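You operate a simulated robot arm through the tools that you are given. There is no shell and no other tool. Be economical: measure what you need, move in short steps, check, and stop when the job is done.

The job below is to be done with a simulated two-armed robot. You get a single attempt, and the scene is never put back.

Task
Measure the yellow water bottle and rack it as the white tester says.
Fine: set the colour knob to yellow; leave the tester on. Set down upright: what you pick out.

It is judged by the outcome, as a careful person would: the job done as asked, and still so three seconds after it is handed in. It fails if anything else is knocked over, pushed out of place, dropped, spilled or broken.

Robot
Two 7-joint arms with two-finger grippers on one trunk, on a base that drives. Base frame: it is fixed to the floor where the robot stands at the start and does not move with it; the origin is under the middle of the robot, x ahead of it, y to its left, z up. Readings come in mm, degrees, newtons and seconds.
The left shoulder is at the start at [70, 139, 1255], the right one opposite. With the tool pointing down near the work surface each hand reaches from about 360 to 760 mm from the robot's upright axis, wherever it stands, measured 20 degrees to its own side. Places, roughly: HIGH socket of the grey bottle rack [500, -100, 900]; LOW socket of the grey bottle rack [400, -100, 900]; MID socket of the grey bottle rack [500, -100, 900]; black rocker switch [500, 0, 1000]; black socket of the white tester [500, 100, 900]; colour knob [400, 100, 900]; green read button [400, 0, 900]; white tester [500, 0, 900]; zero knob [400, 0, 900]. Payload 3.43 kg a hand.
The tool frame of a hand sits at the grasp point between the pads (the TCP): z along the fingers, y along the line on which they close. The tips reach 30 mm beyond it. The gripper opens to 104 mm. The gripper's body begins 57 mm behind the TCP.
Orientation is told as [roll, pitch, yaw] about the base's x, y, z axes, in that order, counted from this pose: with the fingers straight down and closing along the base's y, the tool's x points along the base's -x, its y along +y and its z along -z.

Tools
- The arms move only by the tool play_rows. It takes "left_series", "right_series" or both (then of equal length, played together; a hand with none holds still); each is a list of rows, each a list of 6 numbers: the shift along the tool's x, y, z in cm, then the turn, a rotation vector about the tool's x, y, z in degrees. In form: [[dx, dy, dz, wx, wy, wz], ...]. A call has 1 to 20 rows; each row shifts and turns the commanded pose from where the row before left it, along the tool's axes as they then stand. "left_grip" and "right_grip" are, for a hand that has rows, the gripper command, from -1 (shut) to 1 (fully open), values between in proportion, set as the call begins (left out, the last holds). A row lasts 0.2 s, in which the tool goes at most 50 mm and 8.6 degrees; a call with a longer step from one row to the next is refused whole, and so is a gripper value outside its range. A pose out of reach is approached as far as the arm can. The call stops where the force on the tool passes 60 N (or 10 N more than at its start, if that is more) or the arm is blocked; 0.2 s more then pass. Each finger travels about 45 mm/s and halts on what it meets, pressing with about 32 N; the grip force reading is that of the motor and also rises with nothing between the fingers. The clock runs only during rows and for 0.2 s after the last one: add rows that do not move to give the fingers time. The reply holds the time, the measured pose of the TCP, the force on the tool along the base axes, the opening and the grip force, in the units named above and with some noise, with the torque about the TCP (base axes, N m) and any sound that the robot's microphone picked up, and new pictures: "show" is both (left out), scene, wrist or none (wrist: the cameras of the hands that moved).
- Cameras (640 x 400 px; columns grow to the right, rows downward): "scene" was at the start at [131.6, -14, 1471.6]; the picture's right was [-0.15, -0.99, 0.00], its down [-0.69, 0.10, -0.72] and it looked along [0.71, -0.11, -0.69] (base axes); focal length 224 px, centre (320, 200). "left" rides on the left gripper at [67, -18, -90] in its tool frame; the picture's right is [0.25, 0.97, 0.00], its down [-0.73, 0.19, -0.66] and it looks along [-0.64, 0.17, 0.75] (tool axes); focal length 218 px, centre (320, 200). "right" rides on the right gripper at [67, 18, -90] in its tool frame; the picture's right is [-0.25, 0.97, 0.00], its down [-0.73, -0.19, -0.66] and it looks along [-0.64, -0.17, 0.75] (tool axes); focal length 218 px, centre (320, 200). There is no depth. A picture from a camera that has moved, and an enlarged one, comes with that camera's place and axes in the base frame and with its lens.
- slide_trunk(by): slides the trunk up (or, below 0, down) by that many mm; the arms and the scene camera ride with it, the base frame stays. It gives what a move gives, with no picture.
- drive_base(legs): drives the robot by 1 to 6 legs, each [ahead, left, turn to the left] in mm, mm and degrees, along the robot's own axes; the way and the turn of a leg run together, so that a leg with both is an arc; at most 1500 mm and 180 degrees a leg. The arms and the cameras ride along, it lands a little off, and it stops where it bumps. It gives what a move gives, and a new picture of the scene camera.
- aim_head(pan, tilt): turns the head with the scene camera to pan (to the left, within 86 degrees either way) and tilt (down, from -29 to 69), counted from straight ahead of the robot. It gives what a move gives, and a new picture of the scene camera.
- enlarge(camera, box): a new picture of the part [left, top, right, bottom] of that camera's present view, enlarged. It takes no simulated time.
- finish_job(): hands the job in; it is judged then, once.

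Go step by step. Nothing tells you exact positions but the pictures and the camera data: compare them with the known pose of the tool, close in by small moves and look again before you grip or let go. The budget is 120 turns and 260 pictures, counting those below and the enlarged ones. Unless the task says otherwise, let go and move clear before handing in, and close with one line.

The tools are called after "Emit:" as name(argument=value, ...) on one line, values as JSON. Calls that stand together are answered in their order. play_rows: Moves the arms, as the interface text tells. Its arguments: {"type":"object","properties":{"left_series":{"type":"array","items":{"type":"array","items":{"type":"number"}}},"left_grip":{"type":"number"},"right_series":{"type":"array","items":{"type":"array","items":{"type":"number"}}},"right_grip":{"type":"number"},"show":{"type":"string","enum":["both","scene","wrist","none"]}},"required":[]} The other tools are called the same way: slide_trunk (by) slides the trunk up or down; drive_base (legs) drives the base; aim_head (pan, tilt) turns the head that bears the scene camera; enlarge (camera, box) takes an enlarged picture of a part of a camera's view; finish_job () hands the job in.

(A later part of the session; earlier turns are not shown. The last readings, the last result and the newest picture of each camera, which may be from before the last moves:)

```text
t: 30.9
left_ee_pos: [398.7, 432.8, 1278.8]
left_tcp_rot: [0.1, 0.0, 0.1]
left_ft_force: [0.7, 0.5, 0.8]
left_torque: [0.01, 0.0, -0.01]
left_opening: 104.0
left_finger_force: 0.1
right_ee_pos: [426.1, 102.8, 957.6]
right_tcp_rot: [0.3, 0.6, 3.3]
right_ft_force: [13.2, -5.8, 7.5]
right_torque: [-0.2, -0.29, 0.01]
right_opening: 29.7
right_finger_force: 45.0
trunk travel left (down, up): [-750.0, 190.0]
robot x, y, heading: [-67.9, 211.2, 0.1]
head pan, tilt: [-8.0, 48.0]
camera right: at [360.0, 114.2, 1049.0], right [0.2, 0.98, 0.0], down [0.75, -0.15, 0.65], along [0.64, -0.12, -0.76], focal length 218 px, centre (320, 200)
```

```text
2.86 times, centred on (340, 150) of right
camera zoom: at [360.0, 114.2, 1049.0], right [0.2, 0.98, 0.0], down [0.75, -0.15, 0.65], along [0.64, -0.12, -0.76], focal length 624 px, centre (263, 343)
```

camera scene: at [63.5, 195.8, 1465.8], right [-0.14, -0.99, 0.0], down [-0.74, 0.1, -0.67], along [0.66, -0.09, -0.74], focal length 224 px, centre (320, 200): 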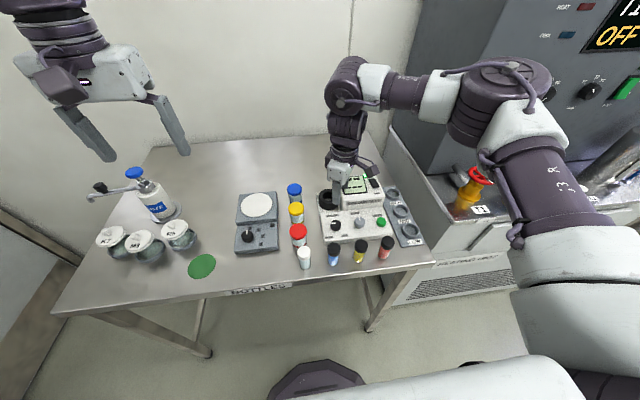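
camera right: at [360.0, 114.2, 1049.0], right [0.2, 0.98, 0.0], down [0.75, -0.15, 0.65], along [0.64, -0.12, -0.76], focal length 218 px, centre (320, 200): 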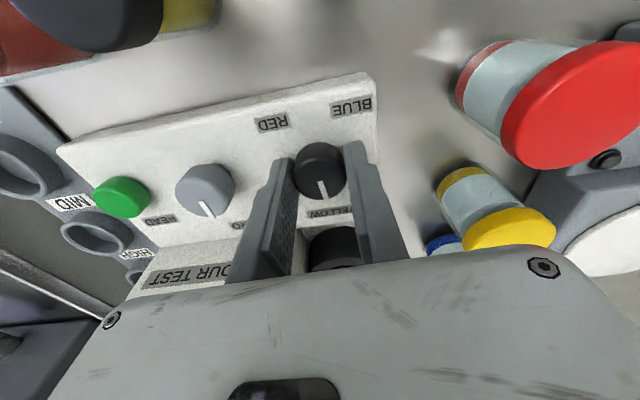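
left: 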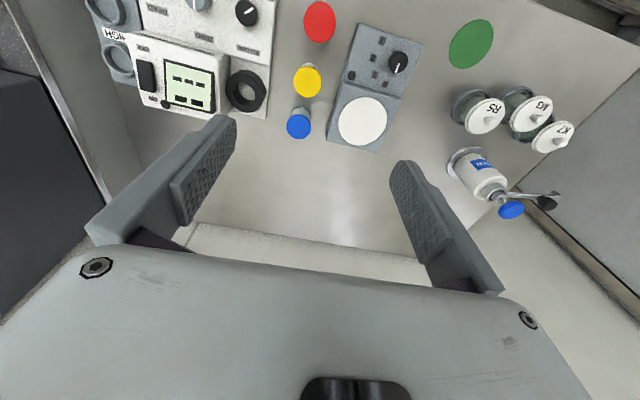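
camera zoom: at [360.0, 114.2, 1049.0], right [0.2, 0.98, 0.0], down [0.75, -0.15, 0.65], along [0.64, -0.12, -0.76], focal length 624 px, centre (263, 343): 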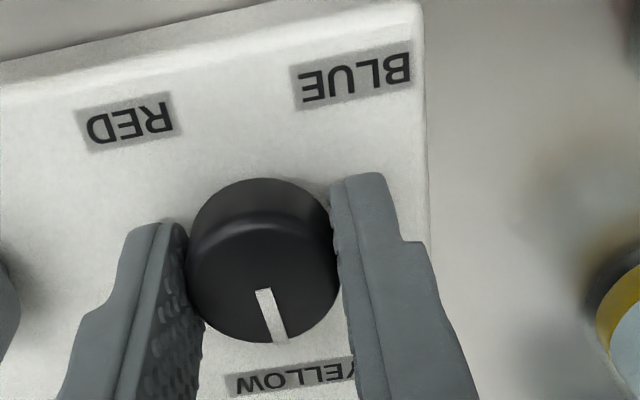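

The line points at YELLOW within a few degrees. I'll add 4°, release and rise to look.

Emit:
play_rows(right_series=[[0, 0, 0, 0, 0, 4], [0, 0, 0, 0, 0, 0]], show="none")

Emit:
play_rows(right_series=[[0, 0, 0, 0, 0, 0], [0, 0, 0, 0, 0, 0], [0, 0, 0, 0, 0, 0], [0, 0, -3, 0, 0, 0], [0, 0, -4, 0, 0, 0], [0, 0, -4, 0, 0, 0], [0, -3, -2, 0, 0, 0], [0, -4, 0, 0, 0, 0], [0, -4, 0, 0, 0, 0], [0, 0, 0, 0, 0, 0]], right_grip=0.1)

Emit:
enlarge(camera="scene", box=[280, 160, 430, 260])

```text
t: 31.5
left_ee_pos: [397.8, 432.3, 1278.2]
left_tcp_rot: [0.1, 0.1, 0.1]
left_ft_force: [-0.4, -0.7, -0.5]
left_torque: [0.05, -0.04, 0.02]
left_opening: 104.1
left_finger_force: 0.0
right_ee_pos: [426.8, 102.1, 957.4]
right_tcp_rot: [0.3, 0.6, -0.6]
right_ft_force: [15.1, -8.1, 16.1]
right_torque: [-0.26, 0.48, -0.04]
right_opening: 29.6
right_finger_force: 45.3
trunk travel left (down, up): [-750.0, 190.0]
robot x, y, heading: [-67.8, 206.5, 0.5]
head pan, tilt: [-8.0, 48.0]
```

```text
t: 33.7
left_ee_pos: [397.3, 433.6, 1277.5]
left_tcp_rot: [0.0, 0.1, 0.1]
left_ft_force: [0.6, 0.2, -0.1]
left_torque: [-0.01, 0.02, -0.01]
left_opening: 103.8
left_finger_force: 0.0
right_ee_pos: [424.0, -7.9, 1088.0]
right_tcp_rot: [0.2, 0.6, -0.6]
right_ft_force: [-0.1, 0.0, 0.6]
right_torque: [0.02, 0.02, 0.01]
right_opening: 57.0
right_finger_force: 0.0
trunk travel left (down, up): [-750.0, 190.0]
robot x, y, heading: [-63.4, 208.9, 0.3]
head pan, tilt: [-8.0, 48.0]
camera scene: at [63.6, 196.9, 1465.8], right [-0.14, -0.99, 0.0], down [-0.74, 0.1, -0.67], along [0.66, -0.09, -0.74], focal length 224 px, centre (320, 200)
camera right: at [358.9, 9.0, 1178.8], right [0.26, 0.97, 0.0], down [0.73, -0.2, 0.65], along [0.63, -0.17, -0.76], focal length 218 px, centre (320, 200)
```

scene: 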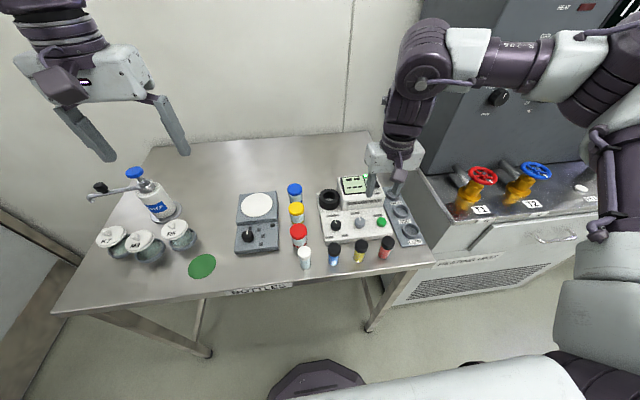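
right: 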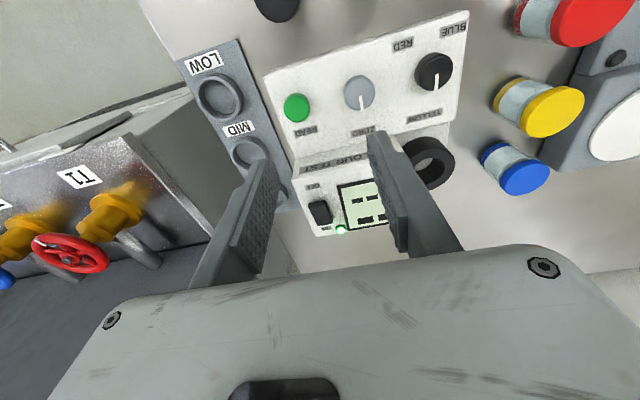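

```text
4.00 times, centred on (355, 210) of scene
camera zoom: at [63.6, 196.9, 1465.8], right [-0.14, -0.99, 0.0], down [-0.74, 0.1, -0.67], along [0.66, -0.09, -0.74], focal length 895 px, centre (180, 160)
```

zoom: 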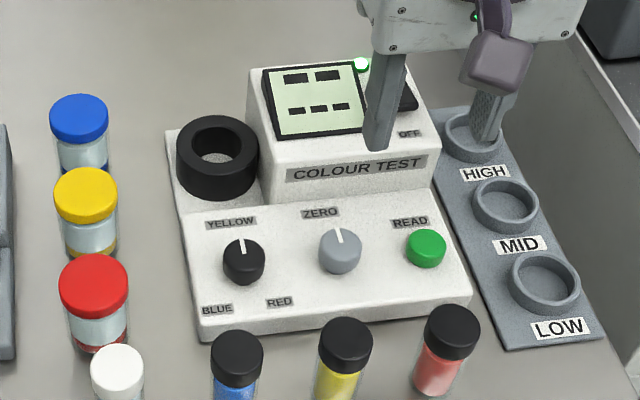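

The colour knob is on YELLOW and the light is on. Before inserting the bottle I'll press READ once with the socket empty to see how the tester behaves and whether its zero is right.

Emit:
play_rows(right_series=[[-0.8, -2.9, 3, 0, 0, 0], [0, 0, 4, 0, 0, 0], [0, 0, 3, 0, 0, 0], [0, 0, 0, 0, 0, 0], [0, 0, 0, 0, 0, 0]], right_grip=-1, show="wrist")

```text
t: 34.9
left_ee_pos: [396.1, 433.2, 1278.0]
left_tcp_rot: [0.0, 0.0, 0.0]
left_ft_force: [-0.3, -0.3, 0.2]
left_torque: [0.02, -0.03, 0.0]
left_opening: 103.9
left_finger_force: 0.0
right_ee_pos: [431.0, -36.3, 986.6]
right_tcp_rot: [0.4, 0.6, -0.6]
right_ft_force: [0.4, -0.7, 0.7]
right_torque: [-0.03, 0.01, 0.01]
right_opening: 0.0
right_finger_force: 32.0
trunk travel left (down, up): [-750.0, 190.0]
robot x, y, heading: [-67.7, 209.8, 0.4]
head pan, tilt: [-8.0, 48.0]
camera right: at [365.7, -19.9, 1078.3], right [0.26, 0.96, 0.0], down [0.73, -0.2, 0.65], along [0.63, -0.17, -0.76], focal length 218 px, centre (320, 200)
```

right: 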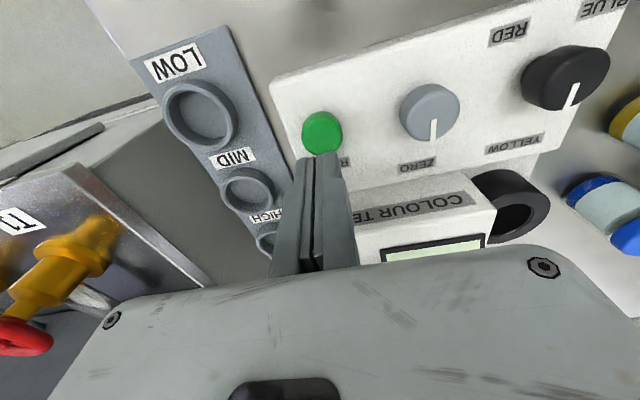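

The button is right below the tips. Pressing gently.

Emit:
play_rows(right_series=[[0.3, 0.1, 1.5, 0, 0, 0], [0, 0, 0.6, 0, 0, 0], [0, 0, 0.3, 0, 0, 0], [0, 0, 0.25, 0, 0, 0], [0, 0, 0.25, 0, 0, 0], [0, 0, 0.25, 0, 0, 0], [0, 0, 0, 0, 0, 0]], show="none")

Emit:
enlarge(camera="scene", box=[310, 160, 430, 240])

```text
t: 36.5
left_ee_pos: [396.0, 432.3, 1278.0]
left_tcp_rot: [0.1, 0.0, 0.1]
left_ft_force: [0.0, -0.5, 0.0]
left_torque: [0.02, -0.03, 0.02]
left_opening: 103.9
left_finger_force: 0.0
right_ee_pos: [427.9, -33.4, 956.6]
right_tcp_rot: [0.3, 0.6, -0.6]
right_ft_force: [1.9, -2.8, 4.8]
right_torque: [-0.06, -0.09, -0.04]
right_opening: 5.7
right_finger_force: 35.1
trunk travel left (down, up): [-750.0, 190.0]
robot x, y, heading: [-63.8, 209.8, 0.3]
head pan, tilt: [-8.0, 48.0]
heard: click
```

```text
5.00 times, centred on (370, 200) of scene
camera zoom: at [63.2, 195.6, 1465.9], right [-0.14, -0.99, 0.0], down [-0.74, 0.1, -0.67], along [0.66, -0.09, -0.74], focal length 1118 px, centre (70, 200)
```

zoom: 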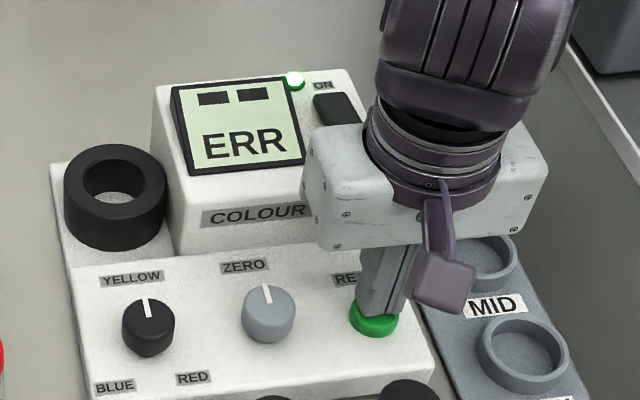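

READ works (click, "ERR" with the socket empty), so a zero with the clear white-capped blank is probably needed first. I'll lift and drive left so the right hand can reach that bottle.

Emit:
play_rows(right_series=[[0, 0, -4, 0, 0, 0], [0, 0, -4, 0, 0, 0], [0, 0, -4, 0, 0, 0]], right_grip=0.1, show="none")

Emit:
drive_base(legs=[[-30, 0, 0], [0, 125, 0]])

Emit:
enlarge(camera="scene", box=[280, 160, 480, 290])

```text
t: 37.3
left_ee_pos: [395.9, 434.0, 1277.8]
left_tcp_rot: [-0.1, 0.0, 0.1]
left_ft_force: [0.2, -0.3, -0.5]
left_torque: [0.01, -0.02, 0.01]
left_opening: 103.8
left_finger_force: 0.1
right_ee_pos: [428.0, -34.0, 1075.1]
right_tcp_rot: [0.2, 0.5, -0.6]
right_ft_force: [0.2, 0.7, 0.3]
right_torque: [-0.02, -0.01, -0.01]
right_opening: 57.1
right_finger_force: 0.1
trunk travel left (down, up): [-750.0, 190.0]
robot x, y, heading: [-65.6, 210.1, -0.2]
head pan, tilt: [-8.0, 48.0]
```

```text
t: 39.0
left_ee_pos: [365.4, 552.3, 1279.8]
left_tcp_rot: [0.1, 0.0, -0.1]
left_ft_force: [-0.1, -0.6, -0.2]
left_torque: [0.04, -0.03, 0.01]
left_opening: 103.7
left_finger_force: 0.1
right_ee_pos: [396.5, 85.0, 1075.7]
right_tcp_rot: [0.4, 0.6, -0.7]
right_ft_force: [0.3, -0.4, 0.3]
right_torque: [0.01, -0.03, 0.01]
right_opening: 57.1
right_finger_force: 0.1
trunk travel left (down, up): [-750.0, 190.0]
robot x, y, heading: [-96.7, 329.1, -0.0]
head pan, tilt: [-8.0, 48.0]
camera scene: at [31.0, 316.4, 1465.9], right [-0.14, -0.99, 0.0], down [-0.74, 0.1, -0.67], along [0.66, -0.09, -0.74], focal length 224 px, centre (320, 200)
```

scene: 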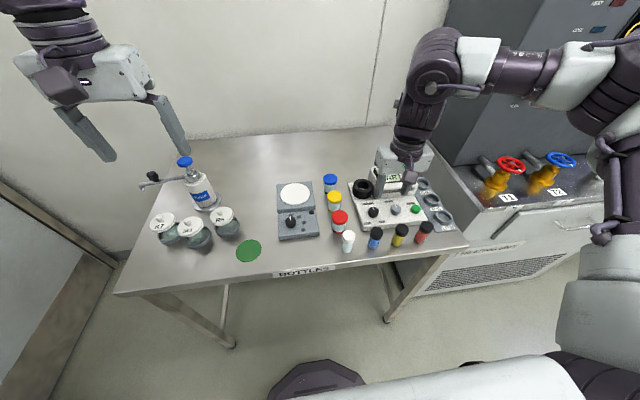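

```text
3.08 times, centred on (380, 225) of scene
camera zoom: at [31.0, 316.4, 1465.9], right [-0.14, -0.99, 0.0], down [-0.74, 0.1, -0.67], along [0.66, -0.09, -0.74], focal length 688 px, centre (135, 123)
```

zoom: 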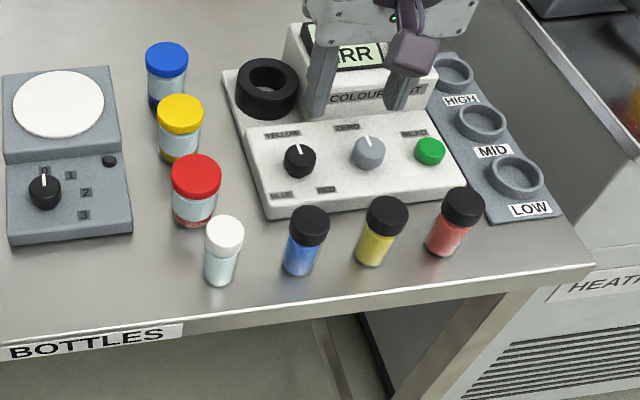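

The white-capped bottle holds clear water, matches the samples in size, and stands at about [342, 198]. I'll move above it with the gripper at about 60 mm opening.

Emit:
play_rows(right_series=[[1.4, 2.85, 0, 0, 0, 0], [1.4, 2.85, 0, 0, 0, 0], [1.4, 2.85, 1, 0, 0, 0], [1.4, 2.85, 2, 0, 0, 0], [0, 0, 2, 0, 0, 0], [0, 0, 0, 0, 0, 0], [0, 0, 0, 0, 0, 0]])

```text
t: 40.6
left_ee_pos: [366.1, 553.4, 1278.3]
left_tcp_rot: [0.1, 0.0, -0.1]
left_ft_force: [1.0, 0.0, 0.2]
left_torque: [0.0, 0.0, 0.01]
left_opening: 104.1
left_finger_force: 0.0
right_ee_pos: [363.7, 171.0, 1043.7]
right_tcp_rot: [0.2, 0.6, -0.7]
right_ft_force: [-0.4, -0.1, 0.1]
right_torque: [0.01, 0.05, 0.0]
right_opening: 57.1
right_finger_force: 0.0
right hand out of reach, approached as far as the arm can: row 3, 4
trunk travel left (down, up): [-750.0, 190.0]
robot x, y, heading: [-95.1, 333.7, 0.0]
head pan, tilt: [-8.0, 48.0]
camera scene: at [32.6, 318.6, 1465.8], right [-0.14, -0.99, 0.0], down [-0.74, 0.1, -0.67], along [0.66, -0.09, -0.74], focal length 224 px, centre (320, 200)
camera right: at [299.1, 186.8, 1134.8], right [0.27, 0.96, 0.0], down [0.73, -0.2, 0.65], along [0.63, -0.17, -0.76], focal length 218 px, centre (320, 200)
```

scene: 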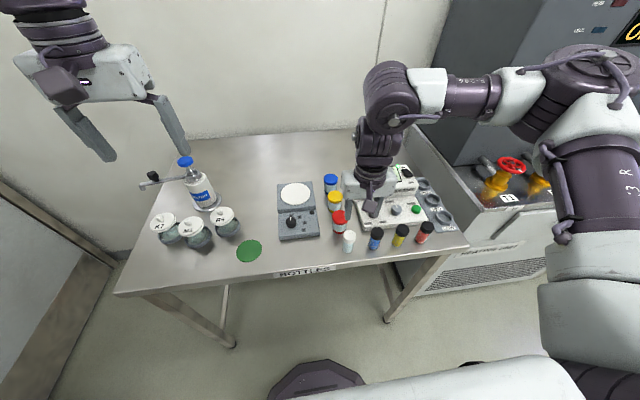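
right: 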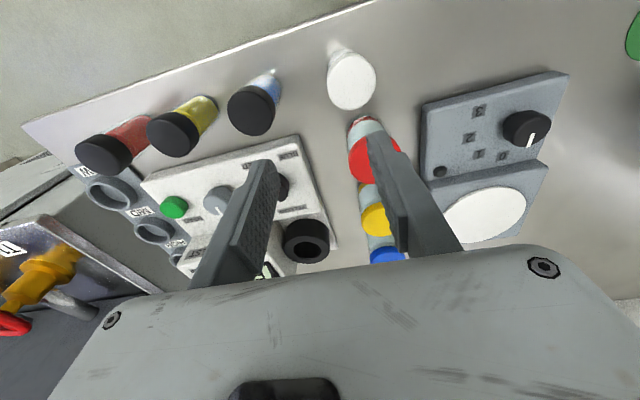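

The wrist limit again seems tied to yaw near 0, so I'll turn the hand to about yaw 40 and then move in over the bottle.

Emit:
play_rows(right_series=[[0, 0, 0, 0, 0, -8.2], [0, 0, 0, 0, 0, -8.2], [0, 0, 0, 0, 0, -8.2], [0, 0, 0, 0, 0, -8.2], [0, 0, 0, 0, 0, -8.2], [0, 3.6, 0, 0, 0, 0], [0, 0, 0, 0, 0, 0]], show="wrist")

```text
t: 42.2
left_ee_pos: [364.5, 553.9, 1277.6]
left_tcp_rot: [0.1, 0.0, -0.1]
left_ft_force: [-0.6, 0.3, 0.5]
left_torque: [-0.03, -0.04, 0.01]
left_opening: 103.9
left_finger_force: 0.0
right_ee_pos: [340.7, 199.6, 1045.6]
right_tcp_rot: [0.7, 0.2, 40.3]
right_ft_force: [-0.8, -0.3, 0.6]
right_torque: [0.03, -0.02, 0.0]
right_opening: 57.0
right_finger_force: 0.1
trunk travel left (down, up): [-750.0, 190.0]
robot x, y, heading: [-97.0, 333.8, 0.2]
head pan, tilt: [-8.0, 48.0]
camera right: at [280.5, 167.5, 1135.8], right [-0.43, 0.9, 0.01], down [0.69, 0.32, 0.65], along [0.58, 0.29, -0.76], focal length 218 px, centre (320, 200)
```

right: 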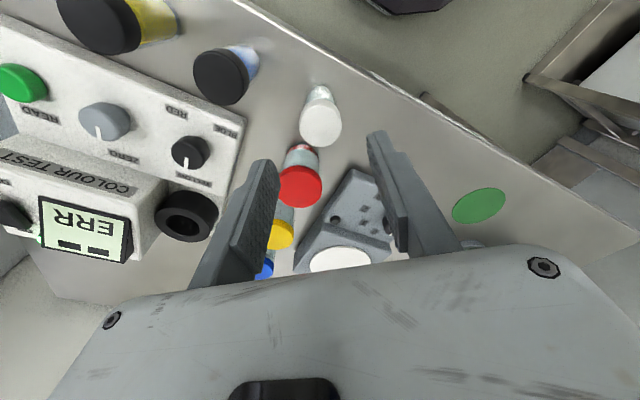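

Now reach is fine and the bottle is nearly centred. I'll descend partway and check.

Emit:
play_rows(right_series=[[0.18, 0.02, 2.0, 0, 0, 0], [0, 0, 2, 0, 0, 0], [0, 0, 1.5, 0, 0, 0], [0, 0, 0, 0, 0, 0]], show="wrist")

```text
t: 43.2
left_ee_pos: [365.7, 555.8, 1277.6]
left_tcp_rot: [0.0, -0.1, -0.1]
left_ft_force: [-0.1, 0.2, 0.1]
left_torque: [0.0, 0.01, 0.04]
left_opening: 103.9
left_finger_force: 0.1
right_ee_pos: [337.9, 198.0, 988.1]
right_tcp_rot: [0.6, 0.3, 40.2]
right_ft_force: [-0.5, 0.0, -0.5]
right_torque: [-0.01, 0.02, 0.0]
right_opening: 57.3
right_finger_force: 0.1
trunk travel left (down, up): [-750.0, 190.0]
robot x, y, heading: [-96.5, 331.5, 0.1]
head pan, tilt: [-8.0, 48.0]
camera right: at [277.5, 166.5, 1079.5], right [-0.43, 0.9, 0.01], down [0.69, 0.32, 0.65], along [0.58, 0.29, -0.76], focal length 218 px, centre (320, 200)
```

right: 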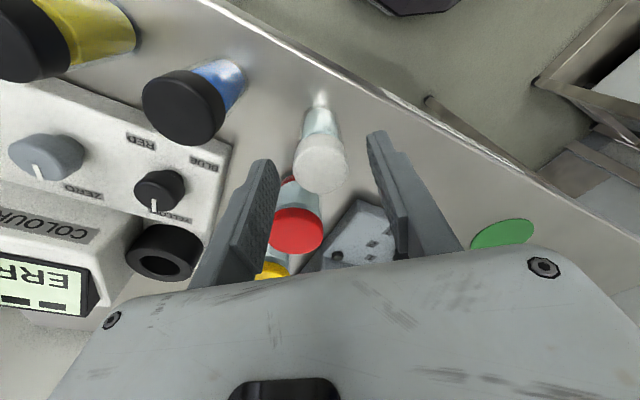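

Well centred. I'll descend so the pads hold the cap, then close.

Emit:
play_rows(right_series=[[0, 0, 1.0, 0, 0, 0], [0, 0, 0.9, 0, 0, 0], [0, 0, 0, 0, 0, 0]], show="none")

Emit:
play_rows(right_series=[[0, 0, 0, 0, 0, 0], [0, 0, 0, 0, 0, 0], [0, 0, 0, 0, 0, 0], [0, 0, 0, 0, 0, 0]], right_grip=-1, show="wrist")

```text
t: 44.0
left_ee_pos: [365.3, 554.6, 1277.1]
left_tcp_rot: [0.0, 0.0, 0.0]
left_ft_force: [-0.1, 0.3, 0.0]
left_torque: [-0.02, 0.01, -0.02]
left_opening: 103.9
left_finger_force: 0.2
right_ee_pos: [338.6, 198.6, 969.8]
right_tcp_rot: [0.7, 0.4, 40.3]
right_ft_force: [0.0, 0.8, 0.4]
right_torque: [0.01, -0.04, 0.02]
right_opening: 57.1
right_finger_force: 0.1
trunk travel left (down, up): [-750.0, 190.0]
robot x, y, heading: [-95.0, 330.7, 0.0]
head pan, tilt: [-8.0, 48.0]
```

```text
t: 45.0
left_ee_pos: [367.4, 555.2, 1278.4]
left_tcp_rot: [-0.1, 0.0, -0.1]
left_ft_force: [0.0, -0.5, -0.5]
left_torque: [-0.02, 0.0, -0.03]
left_opening: 104.1
left_finger_force: 0.0
right_ee_pos: [337.6, 197.4, 970.0]
right_tcp_rot: [0.6, 0.3, 40.3]
right_ft_force: [0.1, -0.2, 0.1]
right_torque: [0.02, 0.01, -0.03]
right_opening: 31.3
right_finger_force: 31.9
trunk travel left (down, up): [-750.0, 190.0]
robot x, y, heading: [-95.4, 334.2, -0.2]
head pan, tilt: [-8.0, 48.0]
camera right: at [277.5, 165.9, 1060.4], right [-0.43, 0.9, 0.01], down [0.69, 0.32, 0.65], along [0.58, 0.29, -0.76], focal length 218 px, centre (320, 200)
```

right: 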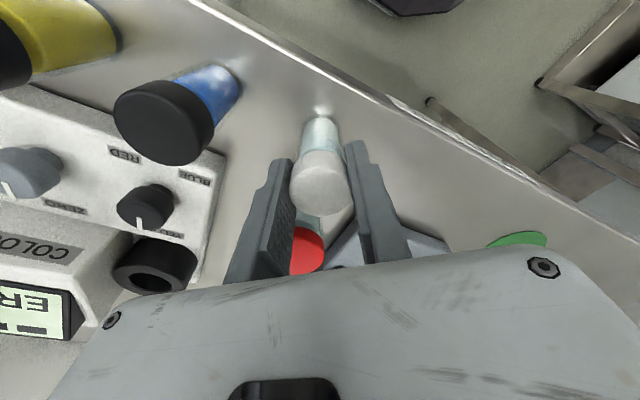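

Bottle gripped (31 mm). I'll lift it clear and carry it over the socket.

Emit:
play_rows(right_series=[[0, 0, -2, 0, 0, 0], [0, 0, -4, 0, 0, 0], [0, 0, -4, 0, 0, 0], [0, 0, -1.5, 0, 0, 0], [-1.87, -4.05, 0, 0, 0, 0], [-1.87, -4.05, 0, 0, 0, 0], [-1.87, -4.05, 0, 0, 0, 0], [-1.87, -4.05, 0, 0, 0, 0], [-1.87, -4.0, 0, 0, 0, 0], [0, 0, 0, 0, 0, 0], [0, 0, 0, 0, 0, 0]])

Emit:
enlarge(camera="scene", box=[320, 120, 480, 250])

```text
t: 47.4
left_ee_pos: [365.3, 554.1, 1277.7]
left_tcp_rot: [0.1, -0.1, -0.1]
left_ft_force: [-1.0, 0.2, -1.1]
left_torque: [0.03, -0.01, -0.01]
left_opening: 103.9
left_finger_force: 0.1
right_ee_pos: [539.3, 102.6, 1084.2]
right_tcp_rot: [0.6, 0.4, 40.3]
right_ft_force: [-2.3, -0.3, -0.9]
right_torque: [-0.02, 0.02, 0.0]
right_opening: 31.0
right_finger_force: 32.0
trunk travel left (down, up): [-750.0, 190.0]
robot x, y, heading: [-97.7, 330.2, 0.2]
head pan, tilt: [-8.0, 48.0]
camera scene: at [32.3, 318.1, 1465.8], right [-0.14, -0.99, 0.0], down [-0.74, 0.1, -0.67], along [0.66, -0.09, -0.74], focal length 224 px, centre (320, 200)
camera right: at [479.4, 71.0, 1175.2], right [-0.43, 0.9, 0.01], down [0.69, 0.32, 0.65], along [0.58, 0.29, -0.76], focal length 218 px, centre (320, 200)
```

scene: 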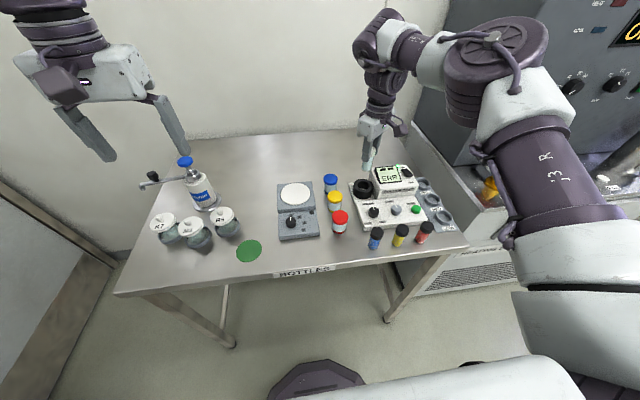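
right: 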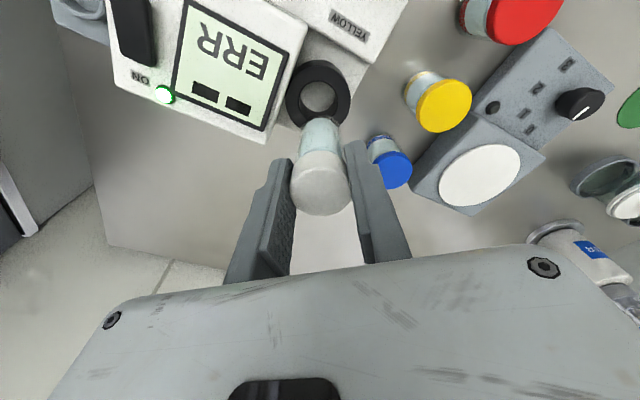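

```text
3.08 times, centred on (400, 185) of scene
camera zoom: at [32.3, 318.1, 1465.8], right [-0.14, -0.99, 0.0], down [-0.74, 0.1, -0.67], along [0.66, -0.09, -0.74], focal length 688 px, centre (74, 246)
```

zoom: 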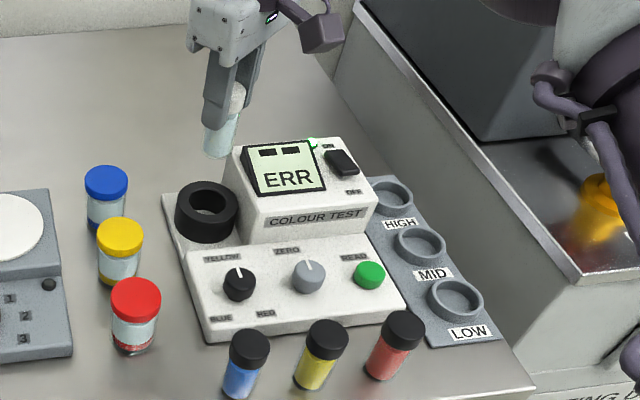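

The socket is almost directly below the bottle. I'll make a small correction, lower the bottle to just above the ring and check.

Emit:
play_rows(right_series=[[0.22, 0.1, 1.5, 0, 0, 0], [0, 0, 2, 0, 0, 0], [0, 0, 1.7, 0, 0, 0], [0, 0, 0, 0, 0, 0], [0, 0, 0, 0, 0, 0]], show="wrist")

Emit:
enlarge(camera="scene", box=[330, 140, 430, 220])

Emit:
enlarge(camera="right", box=[240, 60, 400, 220])

```text
t: 48.6
left_ee_pos: [365.4, 555.6, 1278.5]
left_tcp_rot: [-0.1, 0.0, 0.0]
left_ft_force: [-0.3, 0.0, 0.8]
left_torque: [-0.02, -0.05, -0.01]
left_opening: 104.0
left_finger_force: 0.0
right_ee_pos: [537.2, 104.0, 1030.7]
right_tcp_rot: [0.7, 0.3, 40.3]
right_ft_force: [-0.2, -0.2, -0.6]
right_torque: [0.01, 0.01, -0.03]
right_opening: 31.0
right_finger_force: 31.8
trunk travel left (down, up): [-750.0, 190.0]
robot x, y, heading: [-91.6, 333.9, -0.1]
head pan, tilt: [-8.0, 48.0]
camera right: at [476.6, 71.3, 1122.1], right [-0.43, 0.9, 0.01], down [0.69, 0.32, 0.65], along [0.58, 0.29, -0.76], focal length 218 px, centre (320, 200)
```

right: 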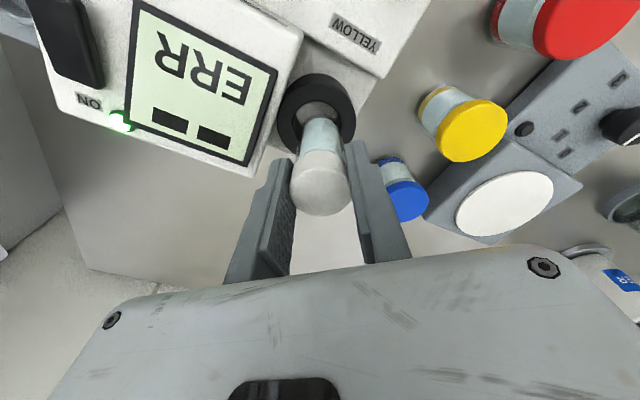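

```text
5.00 times, centred on (380, 180) of scene
camera zoom: at [32.8, 318.7, 1465.8], right [-0.14, -0.99, 0.0], down [-0.74, 0.1, -0.67], along [0.66, -0.09, -0.74], focal length 1118 px, centre (20, 300)
```

zoom: 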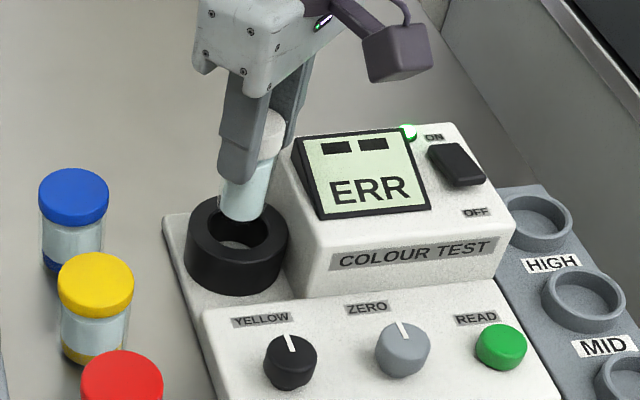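

```text
2.50 times, centred on (320, 140) of right
camera zoom: at [476.6, 71.3, 1122.1], right [-0.43, 0.9, 0.01], down [0.69, 0.32, 0.65], along [0.58, 0.29, -0.76], focal length 546 px, centre (320, 350)
```

zoom: 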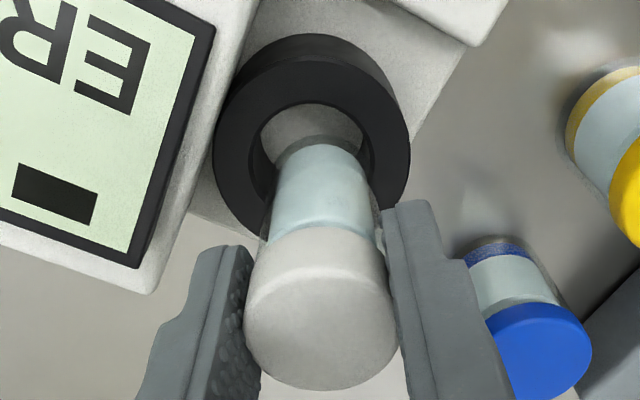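

The bottle is lined up over the hole within about 1 mm. I'll lower it in slowly and watch the force.

Emit:
play_rows(right_series=[[0, -0.09, 1.0, 0, 0, 0], [0, 0, 0.8, 0, 0, 0], [0, 0, 0.6, 0, 0, 0], [0, 0, 0.6, 0, 0, 0], [0, 0, 0, 0, 0, 0]], show="wrist")

Emit:
enlarge(camera="scene", box=[330, 140, 430, 220])

```text
t: 49.8
left_ee_pos: [365.6, 554.7, 1278.0]
left_tcp_rot: [0.1, 0.1, 0.0]
left_ft_force: [0.7, -0.3, -0.3]
left_torque: [-0.02, 0.0, 0.0]
left_opening: 103.7
left_finger_force: 0.1
right_ee_pos: [538.7, 102.0, 999.4]
right_tcp_rot: [0.5, 0.3, 40.3]
right_ft_force: [-1.0, -0.6, -0.4]
right_torque: [0.03, 0.0, 0.0]
right_opening: 30.9
right_finger_force: 32.0
trunk travel left (down, up): [-750.0, 190.0]
robot x, y, heading: [-96.4, 330.9, 0.1]
head pan, tilt: [-8.0, 48.0]
camera right: at [478.1, 70.2, 1090.4], right [-0.43, 0.9, 0.01], down [0.69, 0.32, 0.65], along [0.58, 0.29, -0.76], focal length 218 px, centre (320, 200)
```

right: 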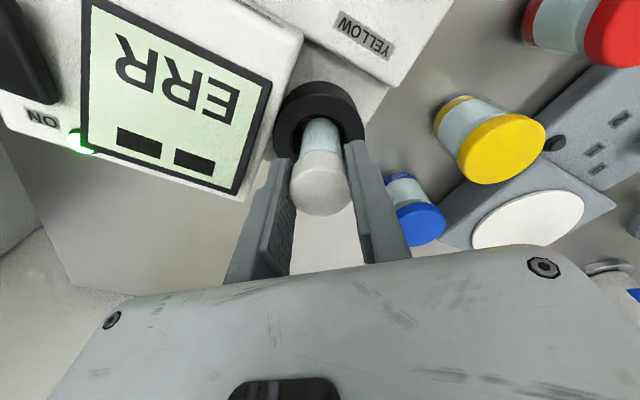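

```text
5.00 times, centred on (380, 180) of scene
camera zoom: at [32.8, 318.8, 1465.8], right [-0.14, -0.99, 0.0], down [-0.74, 0.1, -0.67], along [0.66, -0.09, -0.74], focal length 1118 px, centre (20, 300)
```

zoom: 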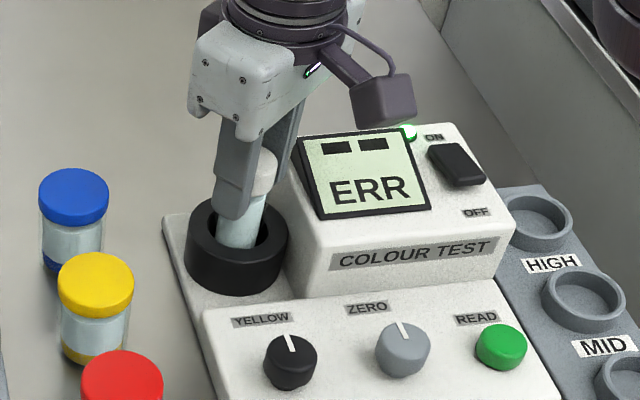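

It's entering the hole with no contact force. I'll continue slowly to the bottom.

Emit:
play_rows(right_series=[[0, 0, 0.4, 0, 0, 0], [0, 0, 0.4, 0, 0, 0], [0, 0, 0.3, 0, 0, 0], [0, 0, 0.3, 0, 0, 0], [0, 0, 0.2, 0, 0, 0], [0, 0, 0, 0, 0, 0]], show="wrist")

Emit:
enlarge(camera="scene", box=[330, 140, 430, 220])

```text
t: 51.2
left_ee_pos: [366.3, 554.5, 1278.1]
left_tcp_rot: [0.0, 0.1, 0.0]
left_ft_force: [0.5, -0.3, 0.1]
left_torque: [0.0, -0.02, 0.0]
left_opening: 104.1
left_finger_force: 0.0
right_ee_pos: [538.2, 101.4, 985.0]
right_tcp_rot: [0.6, 0.3, 40.3]
right_ft_force: [0.2, -1.0, -0.5]
right_torque: [0.02, -0.01, 0.04]
right_opening: 31.2
right_finger_force: 31.8
trunk travel left (down, up): [-750.0, 190.0]
robot x, y, heading: [-93.8, 330.4, 0.2]
head pan, tilt: [-8.0, 48.0]
camera right: at [477.4, 70.9, 1074.6], right [-0.43, 0.9, 0.01], down [0.69, 0.32, 0.65], along [0.58, 0.29, -0.76], focal length 218 px, centre (320, 200)
```

right: 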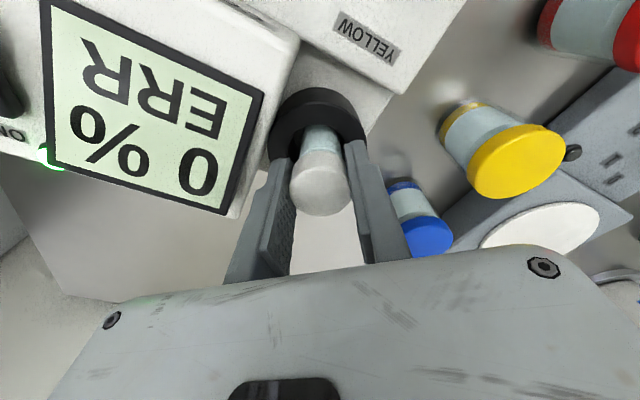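

```text
5.00 times, centred on (380, 180) of scene
camera zoom: at [32.8, 318.9, 1465.8], right [-0.14, -0.99, 0.0], down [-0.74, 0.1, -0.67], along [0.66, -0.09, -0.74], focal length 1118 px, centre (20, 300)
```

zoom: 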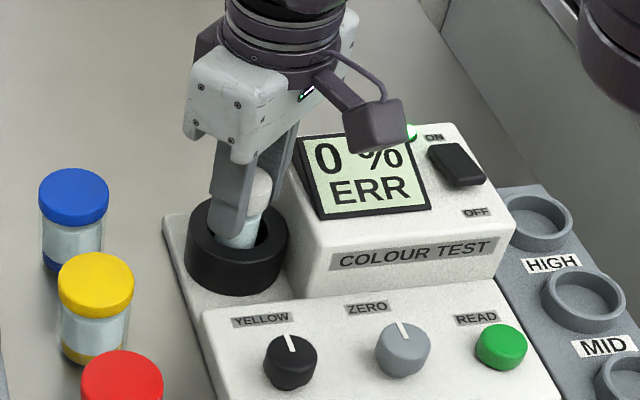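

The live reading now shows "0 %" with the blank, so the zero looks right. I'll lower it until seated to confirm the value holds.

Emit:
play_rows(right_series=[[0, 0, 0.2, 0, 0, 0], [0, 0, 0.2, 0, 0, 0], [0, 0, 0.2, 0, 0, 0], [0, 0, 0.2, 0, 0, 0], [0, 0, 0, 0, 0, 0]], show="wrist")

```text
t: 52.4
left_ee_pos: [363.1, 556.0, 1278.5]
left_tcp_rot: [0.0, -0.1, 0.0]
left_ft_force: [-0.4, -0.8, -0.2]
left_torque: [-0.05, -0.03, 0.01]
left_opening: 104.2
left_finger_force: 0.2
right_ee_pos: [537.4, 103.7, 981.0]
right_tcp_rot: [0.3, 0.0, 40.2]
right_ft_force: [4.1, -3.9, 28.9]
right_torque: [-0.2, -0.28, 0.11]
right_opening: 30.8
right_finger_force: 31.8
trunk travel left (down, up): [-750.0, 190.0]
robot x, y, heading: [-96.6, 332.3, 0.2]
head pan, tilt: [-8.0, 48.0]
camera right: at [476.1, 71.3, 1071.3], right [-0.43, 0.9, 0.01], down [0.68, 0.32, 0.66], along [0.59, 0.29, -0.75], focal length 218 px, centre (320, 200)
```

right: 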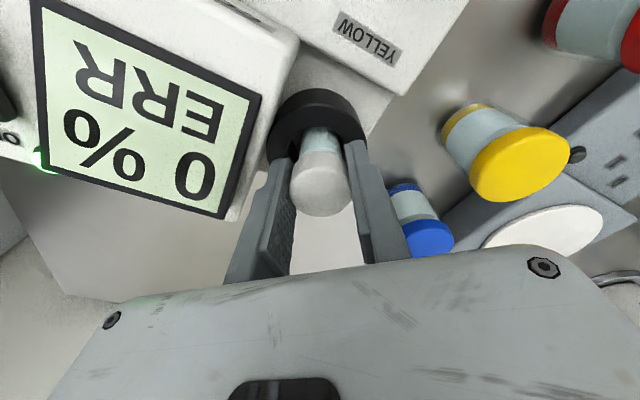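

Seated, and it still reads 0 %, so the zero is good. I'll take the blank out and return it to its place.

Emit:
play_rows(right_series=[[0, 0, -0.8, 0, 0, 0], [0, 0, -3, 0, 0, 0], [0, 0, -4, 0, 0, 0], [0, 0, -3, 0, 0, 0], [1.83, 4.03, 0, 0, 0, 0], [1.83, 4.03, 0, 0, 0, 0], [1.83, 4.03, 0, 0, 0, 0], [1.83, 4.03, 0, 0, 0, 0], [1.83, 4.03, 0, 0, 0, 0], [0, 0, 0, 0, 0, 0], [0, 0, 0, 0, 0, 0]])

```text
t: 54.8
left_ee_pos: [366.5, 554.0, 1278.3]
left_tcp_rot: [0.2, 0.0, -0.1]
left_ft_force: [1.3, -0.2, -0.6]
left_torque: [0.01, 0.01, 0.01]
left_opening: 103.8
left_finger_force: 0.0
right_ee_pos: [339.1, 195.2, 1086.6]
right_tcp_rot: [0.6, 0.3, 40.3]
right_ft_force: [0.1, -0.2, -1.4]
right_torque: [-0.03, -0.02, 0.0]
right_opening: 31.0
right_finger_force: 32.2
trunk travel left (down, up): [-750.0, 190.0]
robot x, y, heading: [-93.5, 330.3, -0.2]
head pan, tilt: [-8.0, 48.0]
camera scene: at [32.9, 318.4, 1465.8], right [-0.14, -0.99, 0.0], down [-0.74, 0.1, -0.67], along [0.66, -0.09, -0.74], focal length 224 px, centre (320, 200)
camera right: at [277.7, 163.4, 1179.1], right [-0.43, 0.9, 0.01], down [0.69, 0.32, 0.65], along [0.58, 0.29, -0.76], focal length 218 px, centre (320, 200)
```

scene: 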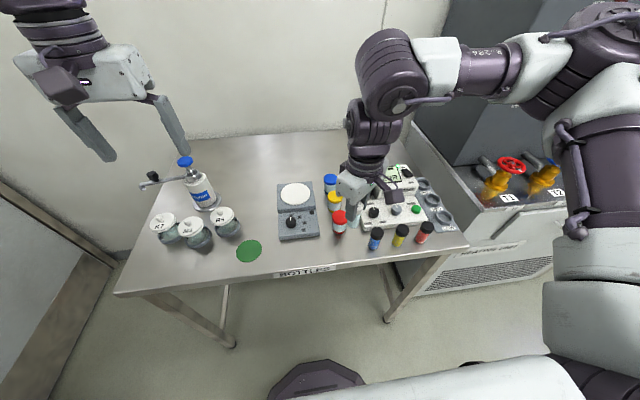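
right: 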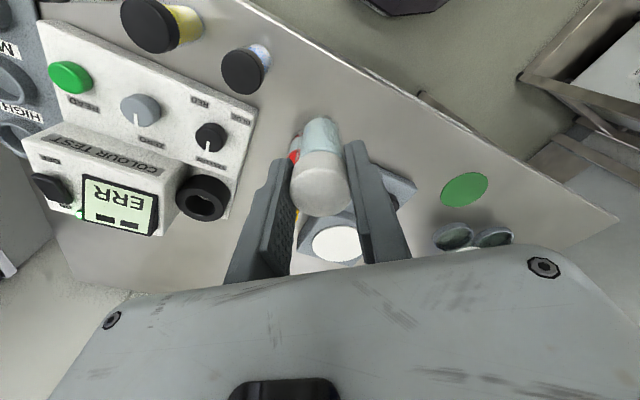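

Back over its spot. Lowering slowly to the table.

Emit:
play_rows(right_series=[[-0.19, 0.23, 3, 0, 0, 0], [0, 0, 4, 0, 0, 0], [0, 0, 3, 0, 0, 0], [0, 0, 0.7, 0, 0, 0], [0, 0, 0.3, 0, 0, 0], [0, 0, 0.15, 0, 0, 0], [0, 0, 0.15, 0, 0, 0], [0, 0, 0.15, 0, 0, 0], [0, 0, 0, 0, 0, 0]], show="wrist")

```text
t: 56.8
left_ee_pos: [365.4, 554.8, 1279.0]
left_tcp_rot: [0.0, 0.0, -0.1]
left_ft_force: [-0.3, 0.4, 0.6]
left_torque: [-0.02, 0.0, 0.02]
left_opening: 104.5
left_finger_force: 0.1
right_ee_pos: [338.9, 199.2, 973.0]
right_tcp_rot: [0.6, 0.3, 40.3]
right_ft_force: [0.1, 0.4, -0.8]
right_torque: [0.03, -0.01, 0.0]
right_opening: 31.2
right_finger_force: 32.4
trunk travel left (down, up): [-750.0, 190.0]
robot x, y, heading: [-96.4, 331.8, 0.0]
head pan, tilt: [-8.0, 48.0]
camera right: at [277.6, 167.9, 1063.5], right [-0.43, 0.9, 0.01], down [0.69, 0.32, 0.65], along [0.58, 0.29, -0.76], focal length 218 px, centre (320, 200)
```

right: 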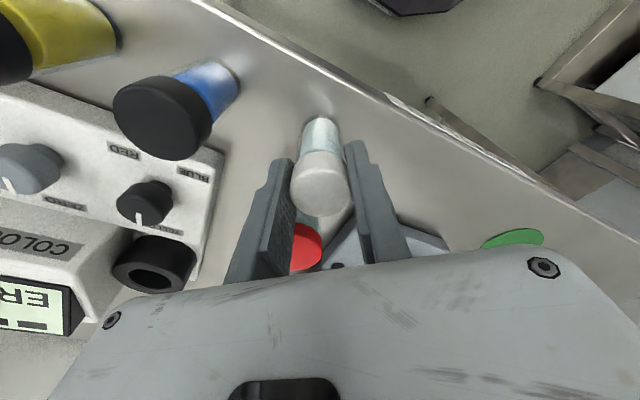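

Emit:
play_rows(right_series=[[0, 0, 0.15, 0, 0, 0], [0, 0, 0.15, 0, 0, 0], [0, 0, 0.1, 0, 0, 0], [0, 0, 0, 0, 0, 0]], show="none")

```text
t: 57.8
left_ee_pos: [366.1, 554.9, 1278.4]
left_tcp_rot: [0.0, 0.0, -0.1]
left_ft_force: [0.4, -0.4, -0.2]
left_torque: [0.0, -0.02, -0.02]
left_opening: 104.1
left_finger_force: 0.1
right_ee_pos: [338.0, 200.8, 969.6]
right_tcp_rot: [0.6, 0.2, 40.3]
right_ft_force: [0.6, -1.0, 5.5]
right_torque: [-0.12, -0.08, -0.02]
right_opening: 31.0
right_finger_force: 32.2
trunk travel left (down, up): [-750.0, 190.0]
robot x, y, heading: [-93.7, 328.8, 0.1]
head pan, tilt: [-8.0, 48.0]
```

The bottle is on the table. I'll release, rise and move above the yellow-water bottle.

Emit:
play_rows(right_series=[[0, 0, 0, 0, 0, 0], [0, 0, 0, 0, 0, 0], [0, 0, 0, 0, 0, 0], [0, 0, -3, 0, 0, 0], [0, 0, -4, 0, 0, 0], [0, 0, -1, 0, 0, 0], [2.34, -2.9, 0, 0, 0, 0], [2.34, -2.9, 0, 0, 0, 0], [2.34, -2.9, 0, 0, 0, 0], [2.34, -2.9, 0, 0, 0, 0], [0, 0, 0, 0, 0, 0], [0, 0, 0, 0, 0, 0]], right_grip=0.1)

```text
t: 60.4
left_ee_pos: [365.6, 554.6, 1277.2]
left_tcp_rot: [0.0, 0.0, -0.1]
left_ft_force: [-0.8, 0.9, -0.4]
left_torque: [-0.01, -0.03, 0.01]
left_opening: 103.8
left_finger_force: 0.1
right_ee_pos: [342.6, 52.0, 1047.3]
right_tcp_rot: [0.6, 0.3, 40.3]
right_ft_force: [0.1, -0.4, -0.1]
right_torque: [0.01, -0.01, 0.0]
right_opening: 57.2
right_finger_force: 0.2
trunk travel left (down, up): [-750.0, 190.0]
robot x, y, heading: [-94.4, 332.4, -0.2]
head pan, tilt: [-8.0, 48.0]
camera scene: at [33.1, 319.6, 1465.8], right [-0.14, -0.99, 0.0], down [-0.74, 0.1, -0.67], along [0.66, -0.09, -0.74], focal length 224 px, centre (320, 200)
camera right: at [281.6, 20.4, 1138.5], right [-0.43, 0.9, 0.01], down [0.69, 0.32, 0.65], along [0.58, 0.29, -0.76], focal length 218 px, centre (320, 200)
```

scene: 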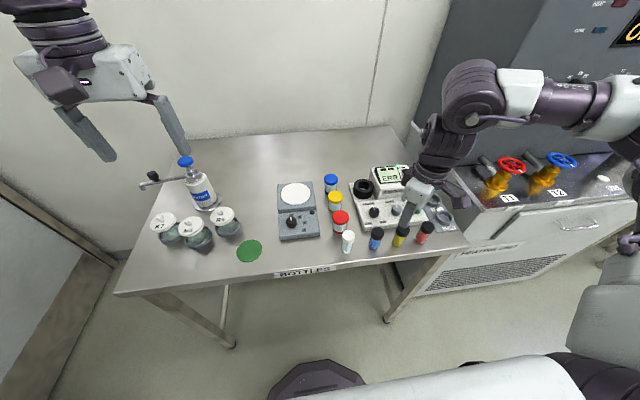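
right: 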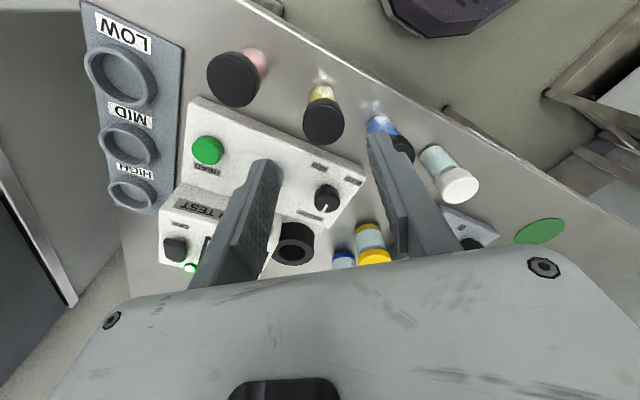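

Both bottles are standing. I'll correct a few mm and descend over the yellow-water bottle.

Emit:
play_rows(right_series=[[0.39, 0.39, 2.0, 0, 0, 0], [0, 0, 2, 0, 0, 0], [0, 0, 1.8, 0, 0, 0], [0, 0, 0, 0, 0, 0]], show="wrist")

```text
t: 61.4
left_ee_pos: [367.4, 555.4, 1277.7]
left_tcp_rot: [-0.1, 0.0, -0.1]
left_ft_force: [0.0, 0.0, 0.1]
left_torque: [0.0, -0.01, 0.03]
left_opening: 104.1
left_finger_force: 0.0
right_ee_pos: [336.9, 51.2, 990.3]
right_tcp_rot: [0.6, 0.3, 40.3]
right_ft_force: [0.0, 0.2, -0.3]
right_torque: [0.03, 0.04, 0.0]
right_opening: 57.1
right_finger_force: 0.1
trunk travel left (down, up): [-750.0, 190.0]
robot x, y, heading: [-94.8, 330.8, 0.2]
head pan, tilt: [-8.0, 48.0]
camera right: at [276.1, 19.8, 1080.7], right [-0.43, 0.9, 0.01], down [0.69, 0.32, 0.65], along [0.58, 0.29, -0.76], focal length 218 px, centre (320, 200)
```

right: 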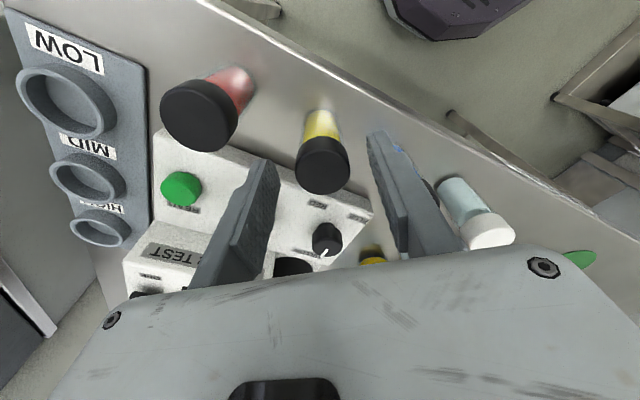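

Nearly centred. I'll shift 2 mm along the closing axis, descend and grip.

Emit:
play_rows(right_series=[[0, 0.2, 1.0, 0, 0, 0], [0, 0, 1.0, 0, 0, 0], [0, 0, 0, 0, 0, 0]], show="none")

Emit:
play_rows(right_series=[[0, 0, 0, 0, 0, 0], [0, 0, 0, 0, 0, 0], [0, 0, 0, 0, 0, 0], [0, 0, 0, 0, 0, 0]], right_grip=-1, show="wrist")

```text
t: 62.2
left_ee_pos: [366.5, 554.7, 1278.4]
left_tcp_rot: [0.0, -0.1, -0.1]
left_ft_force: [-0.4, 0.1, 0.1]
left_torque: [0.01, -0.01, -0.01]
left_opening: 103.9
left_finger_force: 0.1
right_ee_pos: [336.5, 53.5, 969.8]
right_tcp_rot: [0.5, 0.4, 40.4]
right_ft_force: [-0.1, 0.5, -0.1]
right_torque: [-0.03, 0.0, 0.0]
right_opening: 57.2
right_finger_force: 0.0
trunk travel left (down, up): [-750.0, 190.0]
robot x, y, heading: [-99.7, 329.9, -0.0]
head pan, tilt: [-8.0, 48.0]
```

```text
t: 63.2
left_ee_pos: [365.2, 554.2, 1277.9]
left_tcp_rot: [0.0, -0.1, -0.1]
left_ft_force: [1.0, -0.5, 0.0]
left_torque: [0.05, -0.02, -0.01]
left_opening: 104.0
left_finger_force: 0.1
right_ee_pos: [335.3, 51.3, 970.5]
right_tcp_rot: [0.6, 0.2, 40.3]
right_ft_force: [0.3, -0.5, -0.2]
right_torque: [0.02, -0.03, -0.01]
right_opening: 31.1
right_finger_force: 32.6
trunk travel left (down, up): [-750.0, 190.0]
robot x, y, heading: [-96.0, 333.0, 0.3]
head pan, tilt: [-8.0, 48.0]
camera right: at [274.9, 20.5, 1061.5], right [-0.43, 0.9, 0.01], down [0.69, 0.32, 0.65], along [0.58, 0.29, -0.76], focal length 218 px, centre (320, 200)
```

right: 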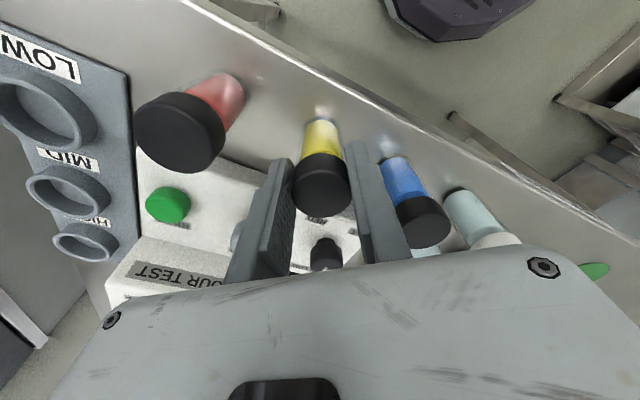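

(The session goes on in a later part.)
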